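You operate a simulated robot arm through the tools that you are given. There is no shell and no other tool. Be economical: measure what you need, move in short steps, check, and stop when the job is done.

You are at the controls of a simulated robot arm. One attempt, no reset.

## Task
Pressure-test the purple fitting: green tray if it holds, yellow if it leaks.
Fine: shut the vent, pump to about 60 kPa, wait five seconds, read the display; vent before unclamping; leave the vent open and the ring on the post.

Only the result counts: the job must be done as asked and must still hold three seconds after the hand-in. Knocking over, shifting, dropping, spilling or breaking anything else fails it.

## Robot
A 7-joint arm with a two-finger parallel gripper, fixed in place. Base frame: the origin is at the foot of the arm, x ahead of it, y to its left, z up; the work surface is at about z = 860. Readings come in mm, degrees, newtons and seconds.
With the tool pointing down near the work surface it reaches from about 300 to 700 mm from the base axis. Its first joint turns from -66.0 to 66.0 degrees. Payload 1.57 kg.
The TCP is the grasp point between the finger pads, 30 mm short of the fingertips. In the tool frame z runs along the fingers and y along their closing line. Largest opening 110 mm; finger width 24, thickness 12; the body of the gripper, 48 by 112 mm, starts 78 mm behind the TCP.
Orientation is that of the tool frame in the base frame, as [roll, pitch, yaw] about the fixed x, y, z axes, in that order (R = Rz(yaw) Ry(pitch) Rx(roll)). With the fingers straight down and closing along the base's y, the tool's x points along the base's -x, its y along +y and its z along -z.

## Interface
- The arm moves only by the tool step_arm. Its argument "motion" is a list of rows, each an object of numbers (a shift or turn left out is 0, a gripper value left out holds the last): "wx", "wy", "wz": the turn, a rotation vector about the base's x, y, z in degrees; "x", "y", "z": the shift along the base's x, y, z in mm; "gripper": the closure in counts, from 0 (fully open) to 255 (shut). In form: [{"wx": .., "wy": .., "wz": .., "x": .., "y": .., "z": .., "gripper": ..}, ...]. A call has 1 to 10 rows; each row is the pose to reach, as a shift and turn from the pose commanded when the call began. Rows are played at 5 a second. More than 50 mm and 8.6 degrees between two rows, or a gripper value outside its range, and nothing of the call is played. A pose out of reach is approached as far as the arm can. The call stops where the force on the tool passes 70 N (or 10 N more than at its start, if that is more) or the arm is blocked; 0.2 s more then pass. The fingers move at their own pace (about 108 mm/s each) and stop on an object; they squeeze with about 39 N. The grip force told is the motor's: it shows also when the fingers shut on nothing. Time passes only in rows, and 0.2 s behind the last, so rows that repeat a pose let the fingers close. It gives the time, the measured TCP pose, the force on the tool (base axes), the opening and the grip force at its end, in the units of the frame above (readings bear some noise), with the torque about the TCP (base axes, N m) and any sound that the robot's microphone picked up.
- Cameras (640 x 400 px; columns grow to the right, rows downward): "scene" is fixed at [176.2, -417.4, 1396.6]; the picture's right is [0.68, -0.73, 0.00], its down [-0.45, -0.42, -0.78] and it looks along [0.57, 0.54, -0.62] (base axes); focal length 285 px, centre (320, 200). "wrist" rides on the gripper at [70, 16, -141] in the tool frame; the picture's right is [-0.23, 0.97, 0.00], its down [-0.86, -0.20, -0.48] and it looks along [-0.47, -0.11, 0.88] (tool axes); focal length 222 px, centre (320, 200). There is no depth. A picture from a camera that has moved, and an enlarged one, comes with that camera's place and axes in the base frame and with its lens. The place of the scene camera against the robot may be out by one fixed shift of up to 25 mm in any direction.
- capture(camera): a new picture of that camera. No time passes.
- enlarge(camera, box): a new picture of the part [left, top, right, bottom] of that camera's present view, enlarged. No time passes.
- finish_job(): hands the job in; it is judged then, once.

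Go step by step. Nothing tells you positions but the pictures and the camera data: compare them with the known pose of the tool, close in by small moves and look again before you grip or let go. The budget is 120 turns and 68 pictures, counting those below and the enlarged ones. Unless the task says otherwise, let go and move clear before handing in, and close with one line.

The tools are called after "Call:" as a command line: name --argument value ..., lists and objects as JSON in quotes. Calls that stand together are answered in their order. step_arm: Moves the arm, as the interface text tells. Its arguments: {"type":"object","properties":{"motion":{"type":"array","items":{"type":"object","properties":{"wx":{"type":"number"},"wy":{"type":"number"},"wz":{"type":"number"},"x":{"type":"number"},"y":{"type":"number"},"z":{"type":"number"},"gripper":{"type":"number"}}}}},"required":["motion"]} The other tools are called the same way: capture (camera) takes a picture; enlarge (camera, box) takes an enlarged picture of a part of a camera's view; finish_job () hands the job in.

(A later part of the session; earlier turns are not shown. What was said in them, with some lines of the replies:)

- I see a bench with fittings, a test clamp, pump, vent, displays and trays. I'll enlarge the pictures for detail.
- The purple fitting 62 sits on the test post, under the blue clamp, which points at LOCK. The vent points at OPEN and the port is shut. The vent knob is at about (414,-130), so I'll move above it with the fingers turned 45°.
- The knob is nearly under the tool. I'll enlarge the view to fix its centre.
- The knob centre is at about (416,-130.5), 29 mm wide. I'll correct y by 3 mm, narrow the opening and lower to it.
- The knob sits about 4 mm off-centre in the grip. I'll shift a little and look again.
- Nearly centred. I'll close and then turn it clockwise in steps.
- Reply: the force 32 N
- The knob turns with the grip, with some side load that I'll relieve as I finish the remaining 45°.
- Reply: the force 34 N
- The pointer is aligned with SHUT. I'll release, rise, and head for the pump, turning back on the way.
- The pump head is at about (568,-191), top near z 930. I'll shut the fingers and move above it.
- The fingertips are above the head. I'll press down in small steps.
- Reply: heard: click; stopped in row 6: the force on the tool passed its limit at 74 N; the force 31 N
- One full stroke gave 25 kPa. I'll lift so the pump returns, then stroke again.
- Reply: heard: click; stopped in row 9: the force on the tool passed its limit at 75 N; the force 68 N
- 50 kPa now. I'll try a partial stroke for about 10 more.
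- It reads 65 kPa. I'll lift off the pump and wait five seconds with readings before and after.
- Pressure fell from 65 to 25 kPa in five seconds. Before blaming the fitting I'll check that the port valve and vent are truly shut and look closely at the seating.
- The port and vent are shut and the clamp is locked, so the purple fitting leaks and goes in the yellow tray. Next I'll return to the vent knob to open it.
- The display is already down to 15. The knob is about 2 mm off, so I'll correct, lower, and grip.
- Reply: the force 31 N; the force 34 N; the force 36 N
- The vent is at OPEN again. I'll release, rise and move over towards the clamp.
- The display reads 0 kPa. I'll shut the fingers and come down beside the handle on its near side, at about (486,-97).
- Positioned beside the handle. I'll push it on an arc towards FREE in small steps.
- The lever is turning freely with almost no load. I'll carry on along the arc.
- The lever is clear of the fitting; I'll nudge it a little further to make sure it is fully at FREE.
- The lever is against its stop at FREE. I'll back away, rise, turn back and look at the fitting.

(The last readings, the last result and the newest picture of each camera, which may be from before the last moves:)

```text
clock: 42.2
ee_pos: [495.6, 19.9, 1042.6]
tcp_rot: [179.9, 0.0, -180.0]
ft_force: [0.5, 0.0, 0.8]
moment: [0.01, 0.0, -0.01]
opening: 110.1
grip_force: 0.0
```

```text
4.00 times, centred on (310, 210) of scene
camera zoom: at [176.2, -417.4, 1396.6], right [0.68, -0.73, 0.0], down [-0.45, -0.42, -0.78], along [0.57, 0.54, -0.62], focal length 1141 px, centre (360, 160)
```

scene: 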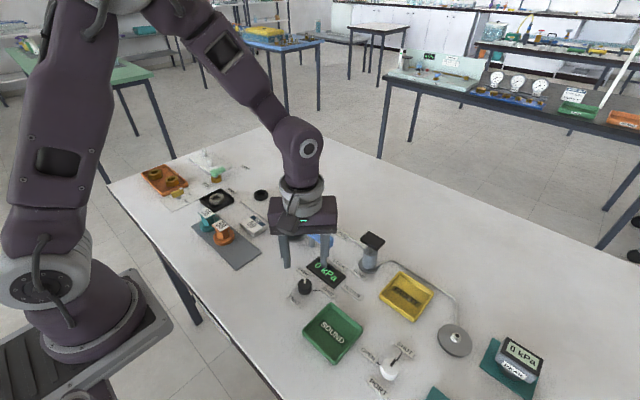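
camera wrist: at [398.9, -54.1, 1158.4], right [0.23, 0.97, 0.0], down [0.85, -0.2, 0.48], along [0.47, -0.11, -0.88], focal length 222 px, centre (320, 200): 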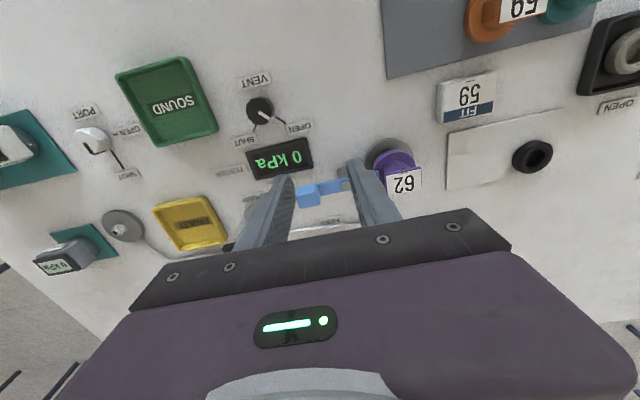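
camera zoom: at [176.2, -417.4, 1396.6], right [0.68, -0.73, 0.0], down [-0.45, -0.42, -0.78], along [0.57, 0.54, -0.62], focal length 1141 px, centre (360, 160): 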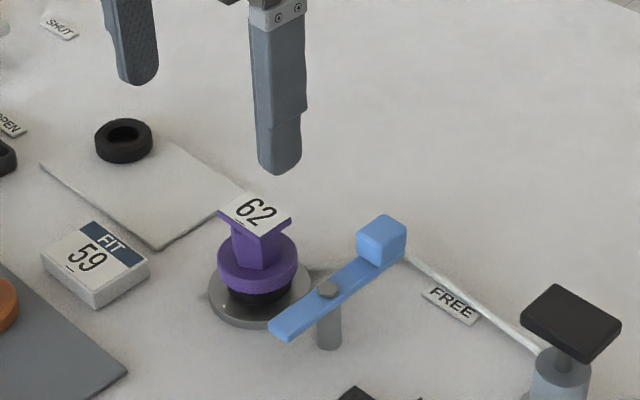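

The clamp is clear, and the fitting axis is at about (519.5,15), with its tag plate (~38 mm wide) on top at z≈930. I'll approach to just above it.

Call:
step_arm --motion '[{"x": 12, "y": -2, "gripper": 134}, {"x": 24, "y": -5}, {"x": 24, "y": -5, "z": -30}, {"x": 24, "y": -5, "z": -55}, {"x": 24, "y": -5, "z": -73}, {"x": 24, "y": -5, "z": -73}]'

Call:
enlarge --camera "wrist" --box '[200, 80, 440, 230]'

Call:
enlarge --camera "scene" --box '[230, 160, 390, 260]'

```text
clock: 43.6
ee_pos: [519.0, 15.9, 968.4]
tcp_rot: [179.9, -0.1, 179.9]
ft_force: [-0.5, 0.1, -0.4]
moment: [-0.04, 0.03, -0.03]
opening: 52.4
grip_force: 0.0
```

```text
2.67 times, centred on (320, 155) of wrist
camera zoom: at [449.9, 32.5, 1109.9], right [0.23, 0.97, 0.0], down [0.85, -0.2, 0.48], along [0.47, -0.11, -0.88], focal length 592 px, centre (320, 320)
```

zoom: 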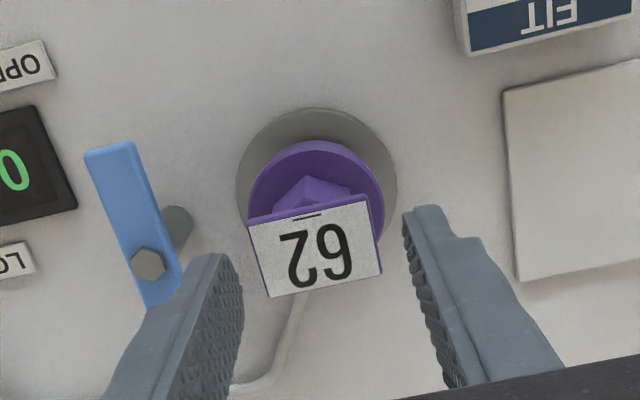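

```text
4.00 times, centred on (310, 210) of scene
camera zoom: at [176.2, -417.4, 1396.6], right [0.68, -0.73, 0.0], down [-0.45, -0.42, -0.78], along [0.57, 0.54, -0.62], focal length 1141 px, centre (360, 160)
```

zoom: 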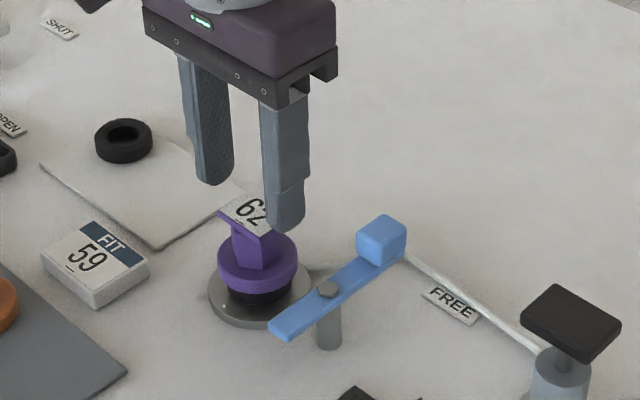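

Aligned. I'll descend about 36 mm and grip the tag plate.

Call:
step_arm --motion '[{"y": -1, "z": -20}, {"y": -1, "z": -30}, {"y": -1, "z": -36}, {"y": -1, "z": -36}]'

Call:
enlarge --camera "scene" --box '[250, 180, 346, 240]'

```text
clock: 44.6
ee_pos: [519.3, 13.7, 932.6]
tcp_rot: [180.0, -0.1, -180.0]
ft_force: [1.6, 0.2, -0.2]
moment: [0.01, -0.01, -0.01]
opening: 52.4
grip_force: 0.2
```

```text
6.67 times, centred on (298, 210) of scene
camera zoom: at [176.2, -417.4, 1396.6], right [0.68, -0.73, 0.0], down [-0.45, -0.42, -0.78], along [0.57, 0.54, -0.62], focal length 1902 px, centre (467, 133)
```

zoom: 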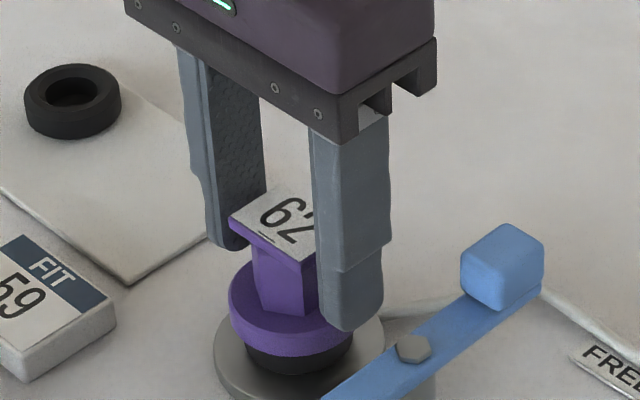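

The plate is between the pads. I'll close and lift slightly.

Call:
step_arm --motion '[{"gripper": 255}, {"gripper": 255}, {"gripper": 255}]'

Call:
step_arm --motion '[{"z": 4}, {"z": 8}, {"z": 14}, {"z": 20}]'

Call:
enlarge --camera "scene" --box '[250, 180, 346, 240]'

```text
clock: 45.5
ee_pos: [520.8, 14.1, 932.8]
tcp_rot: [180.0, 0.0, -179.9]
ft_force: [-0.7, 0.1, -0.4]
moment: [0.0, -0.01, 0.04]
opening: 38.8
grip_force: 38.7
```

```text
clock: 46.5
ee_pos: [518.7, 12.5, 952.4]
tcp_rot: [-180.0, 0.0, -180.0]
ft_force: [-0.4, -0.2, -0.4]
moment: [0.0, 0.01, 0.02]
opening: 39.0
grip_force: 38.9
```

```text
6.67 times, centred on (298, 210) of scene
camera zoom: at [176.2, -417.4, 1396.6], right [0.68, -0.73, 0.0], down [-0.45, -0.42, -0.78], along [0.57, 0.54, -0.62], focal length 1902 px, centre (467, 133)
```

zoom: 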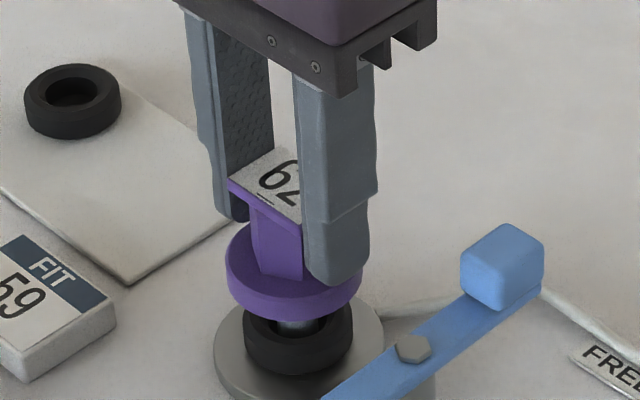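

The fitting is free and the ring stayed on the post. I'll lift high and carry it to above the yellow tray at about (548,-300).

Call:
step_arm --motion '[{"z": 40}, {"z": 85}, {"z": 85, "x": 5, "y": -40}, {"z": 85, "x": 10, "y": -80}, {"z": 85, "x": 14, "y": -120}, {"z": 85, "x": 18, "y": -160}, {"z": 85, "x": 22, "y": -200}, {"z": 85, "x": 25, "y": -240}, {"z": 85, "x": 27, "y": -280}, {"z": 85, "x": 28, "y": -314}]'

Call:
capture --camera "wrist"

Call:
enlarge --camera "scene" --box '[320, 200, 480, 300]'

```text
clock: 48.6
ee_pos: [546.6, -301.6, 1039.9]
tcp_rot: [179.8, 0.0, -179.9]
ft_force: [0.8, -1.3, -1.4]
moment: [0.01, -0.02, -0.03]
opening: 38.8
grip_force: 39.0
```

```text
21 pictures are left
camera wrist: at [477.8, -285.6, 1180.6], right [0.23, 0.97, 0.0], down [0.86, -0.2, 0.48], along [0.47, -0.11, -0.88], focal length 222 px, centre (320, 200)
```

wrist: 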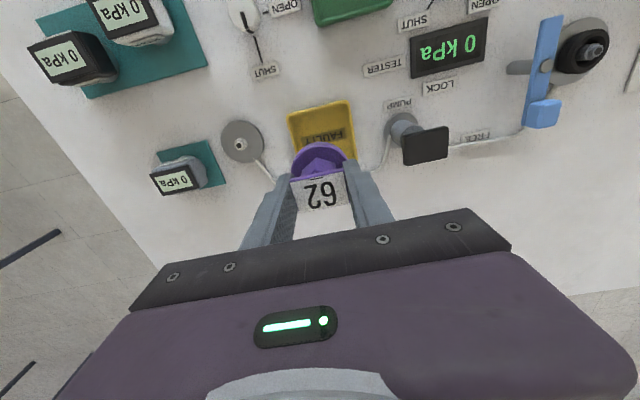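

```text
4.00 times, centred on (400, 250) of scene
camera zoom: at [176.2, -417.5, 1396.6], right [0.68, -0.73, 0.0], down [-0.45, -0.42, -0.78], along [0.57, 0.54, -0.62], focal length 1141 px, centre (0, 0)
```

zoom: 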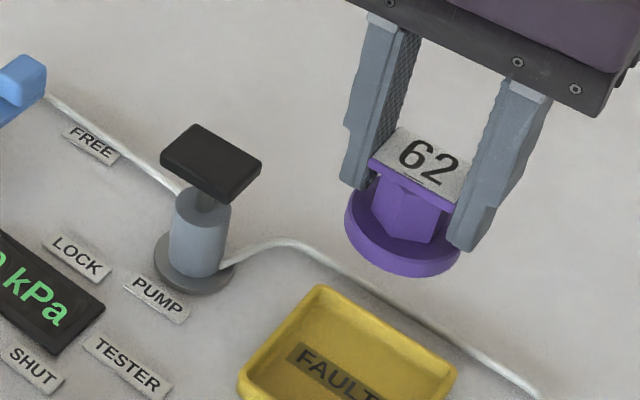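

The tray is right below (centre about (546,-297)). I'll descend, then check.

Call:
step_arm --motion '[{"y": 2, "z": -30}, {"y": 4, "z": -60}, {"y": 4, "z": -85}, {"y": 4, "z": -100}, {"y": 4, "z": -108}, {"y": 4, "z": -108}]'

Call:
enlarge --camera "scene" --box '[340, 240, 468, 320]'

Call:
enlarge --camera "wrist" --box '[200, 80, 440, 230]'

```text
clock: 50.0
ee_pos: [547.3, -297.2, 929.3]
tcp_rot: [180.0, -0.1, -180.0]
ft_force: [-0.2, 0.2, -0.5]
moment: [0.03, 0.0, -0.02]
opening: 38.9
grip_force: 39.3
```

```text
5.00 times, centred on (404, 280) of scene
camera zoom: at [176.2, -417.4, 1396.6], right [0.68, -0.73, 0.0], down [-0.45, -0.42, -0.78], along [0.57, 0.54, -0.62], focal length 1427 px, centre (-100, -200)
```

zoom: 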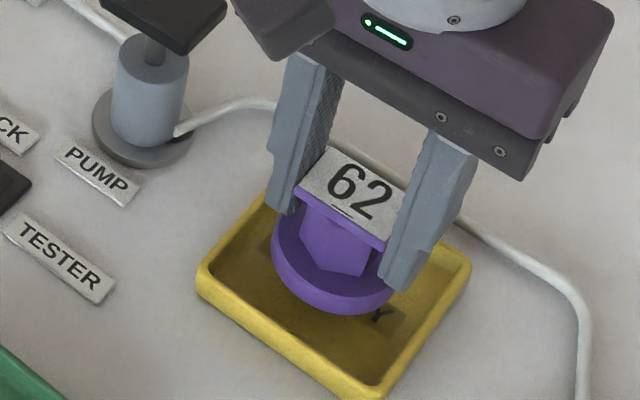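

```text
2.67 times, centred on (320, 155) of wrist
camera zoom: at [477.6, -280.8, 1070.3], right [0.23, 0.97, 0.0], down [0.86, -0.2, 0.48], along [0.47, -0.11, -0.88], focal length 592 px, centre (320, 320)
```

zoom: 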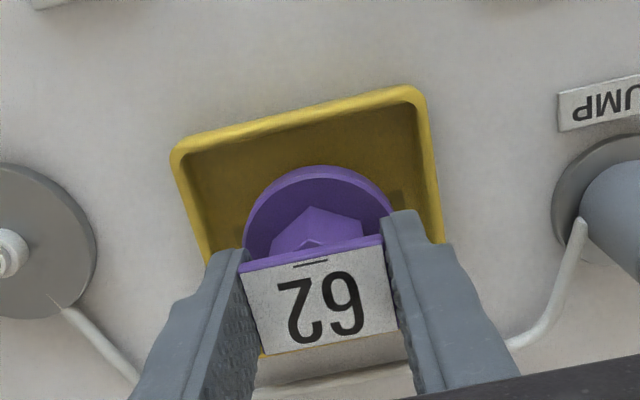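

The fitting is centred over the tray. I'll lower gently until it touches the floor.

Call:
step_arm --motion '[{"z": -4}, {"z": -8}, {"z": -11}, {"z": -11}]'

Call:
enlarge --camera "scene" --box '[340, 240, 468, 320]'

```text
clock: 51.0
ee_pos: [548.5, -295.9, 919.2]
tcp_rot: [-180.0, 0.0, -180.0]
ft_force: [-0.3, 0.0, -1.7]
moment: [0.02, 0.02, 0.02]
opening: 39.1
grip_force: 39.2
```

```text
5.00 times, centred on (404, 280) of scene
camera zoom: at [176.2, -417.4, 1396.6], right [0.68, -0.73, 0.0], down [-0.45, -0.42, -0.78], along [0.57, 0.54, -0.62], focal length 1427 px, centre (-100, -200)
```

zoom: 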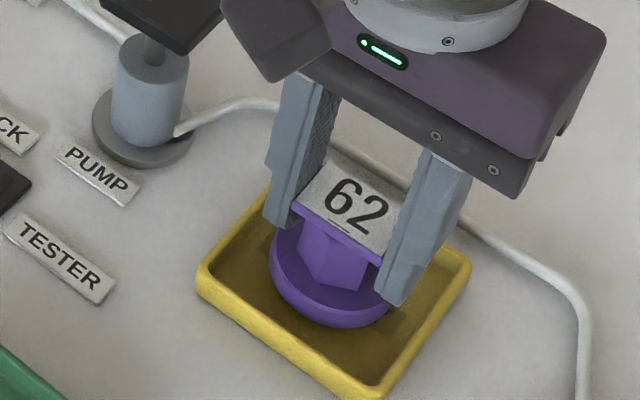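

Call:
step_arm --motion '[{"z": -2}, {"z": -4}, {"z": -6}, {"z": -8}]'

```text
clock: 52.0
ee_pos: [547.7, -295.7, 912.3]
tcp_rot: [-179.8, 0.3, 179.9]
ft_force: [0.2, 5.3, 28.4]
moment: [0.05, 0.38, -0.04]
opening: 38.9
grip_force: 39.2
```

It is seated on the tray floor. I'll ease the load, open a little and rise.

Call:
step_arm --motion '[{"z": 2}, {"z": 2, "gripper": 130}, {"z": 2}, {"z": 2}, {"z": 25}, {"z": 60}, {"z": 100}, {"z": 130}]'

Call:
capture --camera "wrist"

Call:
capture --camera "scene"

Call:
enlarge --camera "scene" --box '[250, 190, 442, 310]'

```text
clock: 53.9
ee_pos: [546.2, -295.7, 1042.8]
tcp_rot: [-180.0, 0.0, -179.9]
ft_force: [-0.1, 0.3, 0.8]
moment: [-0.03, -0.04, 0.01]
opening: 53.9
grip_force: 0.0
```

```text
16 pictures are left
camera wrist: at [477.2, -280.7, 1184.0], right [0.23, 0.97, 0.0], down [0.86, -0.2, 0.48], along [0.47, -0.11, -0.88], focal length 222 px, centre (320, 200)
```

wrist: 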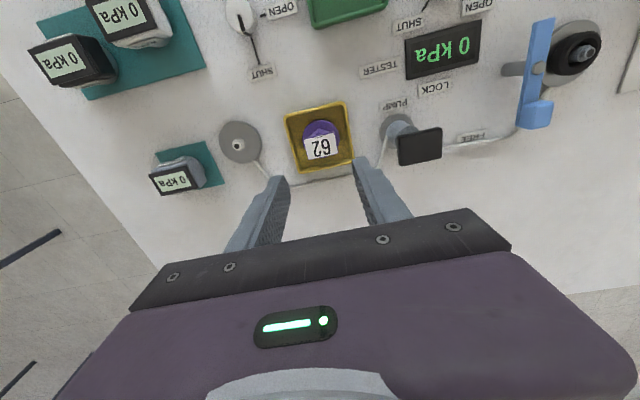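

```text
15 pictures are left
```

scene: 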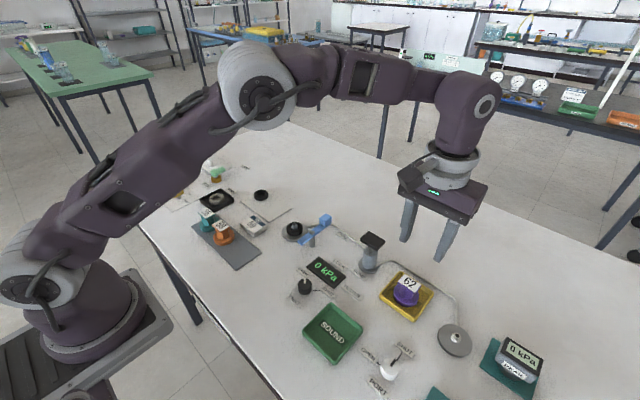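

```text
3.33 times, centred on (346, 250) of scene
camera zoom: at [176.2, -417.4, 1396.6], right [0.68, -0.73, 0.0], down [-0.45, -0.42, -0.78], along [0.57, 0.54, -0.62], focal length 951 px, centre (233, 33)
```

zoom: 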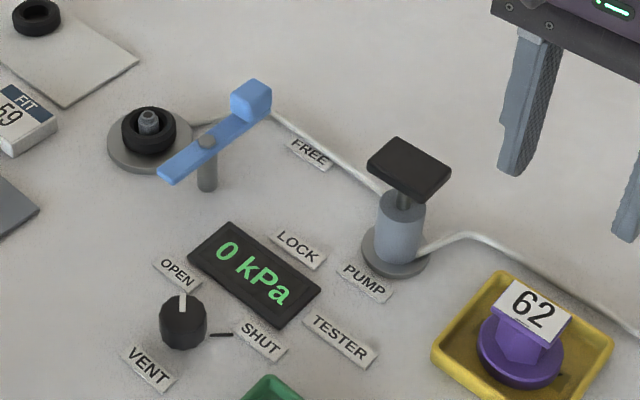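

The fitting stands in the yellow tray, the vent is open and the ring is on the post. I'll take one close look at the ring, in case it was the cause of the leak.

Call:
enlarge --camera "scene" --box '[274, 215, 314, 240]'

Call:
enlarge --camera "wrist" --box '[520, 10, 640, 85]'

```text
16.00 times, centred on (294, 228) of scene
camera zoom: at [176.2, -417.4, 1396.6], right [0.68, -0.73, 0.0], down [-0.45, -0.42, -0.78], along [0.57, 0.54, -0.62], focal length 4565 px, centre (736, -240)
```

zoom: 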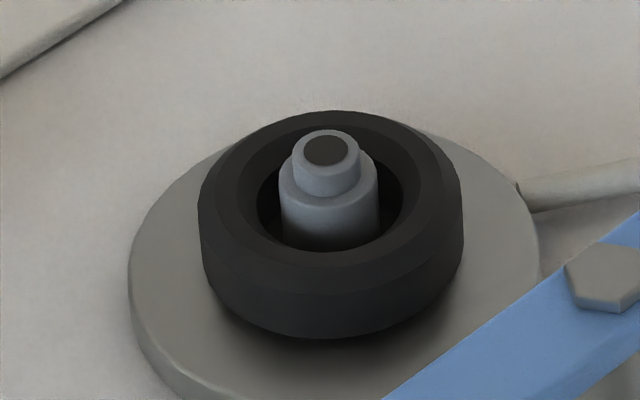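

```text
5.33 times, centred on (580, 48) of wrist
camera zoom: at [477.2, -280.7, 1184.0], right [0.23, 0.97, 0.0], down [0.86, -0.2, 0.48], along [0.47, -0.11, -0.88], focal length 1185 px, centre (-1067, 1013)
```

zoom: 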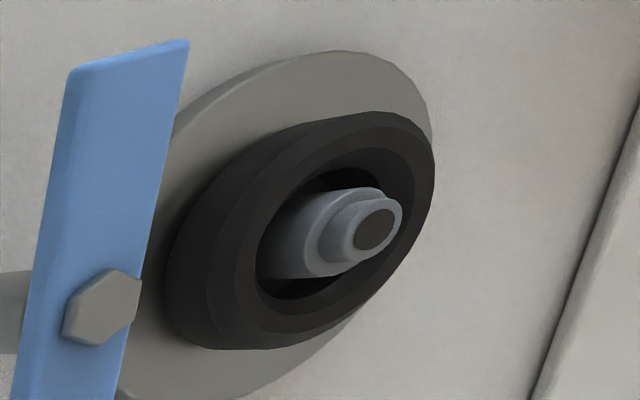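

The ring is intact and seated on the post, so the leak is the fitting's. Everything is in place, so I'm handing in.

Call:
finish_job

```text
The job is handed in.
```

The purple fitting (62) leaked, dropping from 65 to 25 kPa in about five seconds (I overshot 60 slightly), so it is in the yellow tray, with the vent open, the clamp free and the ring on the post.
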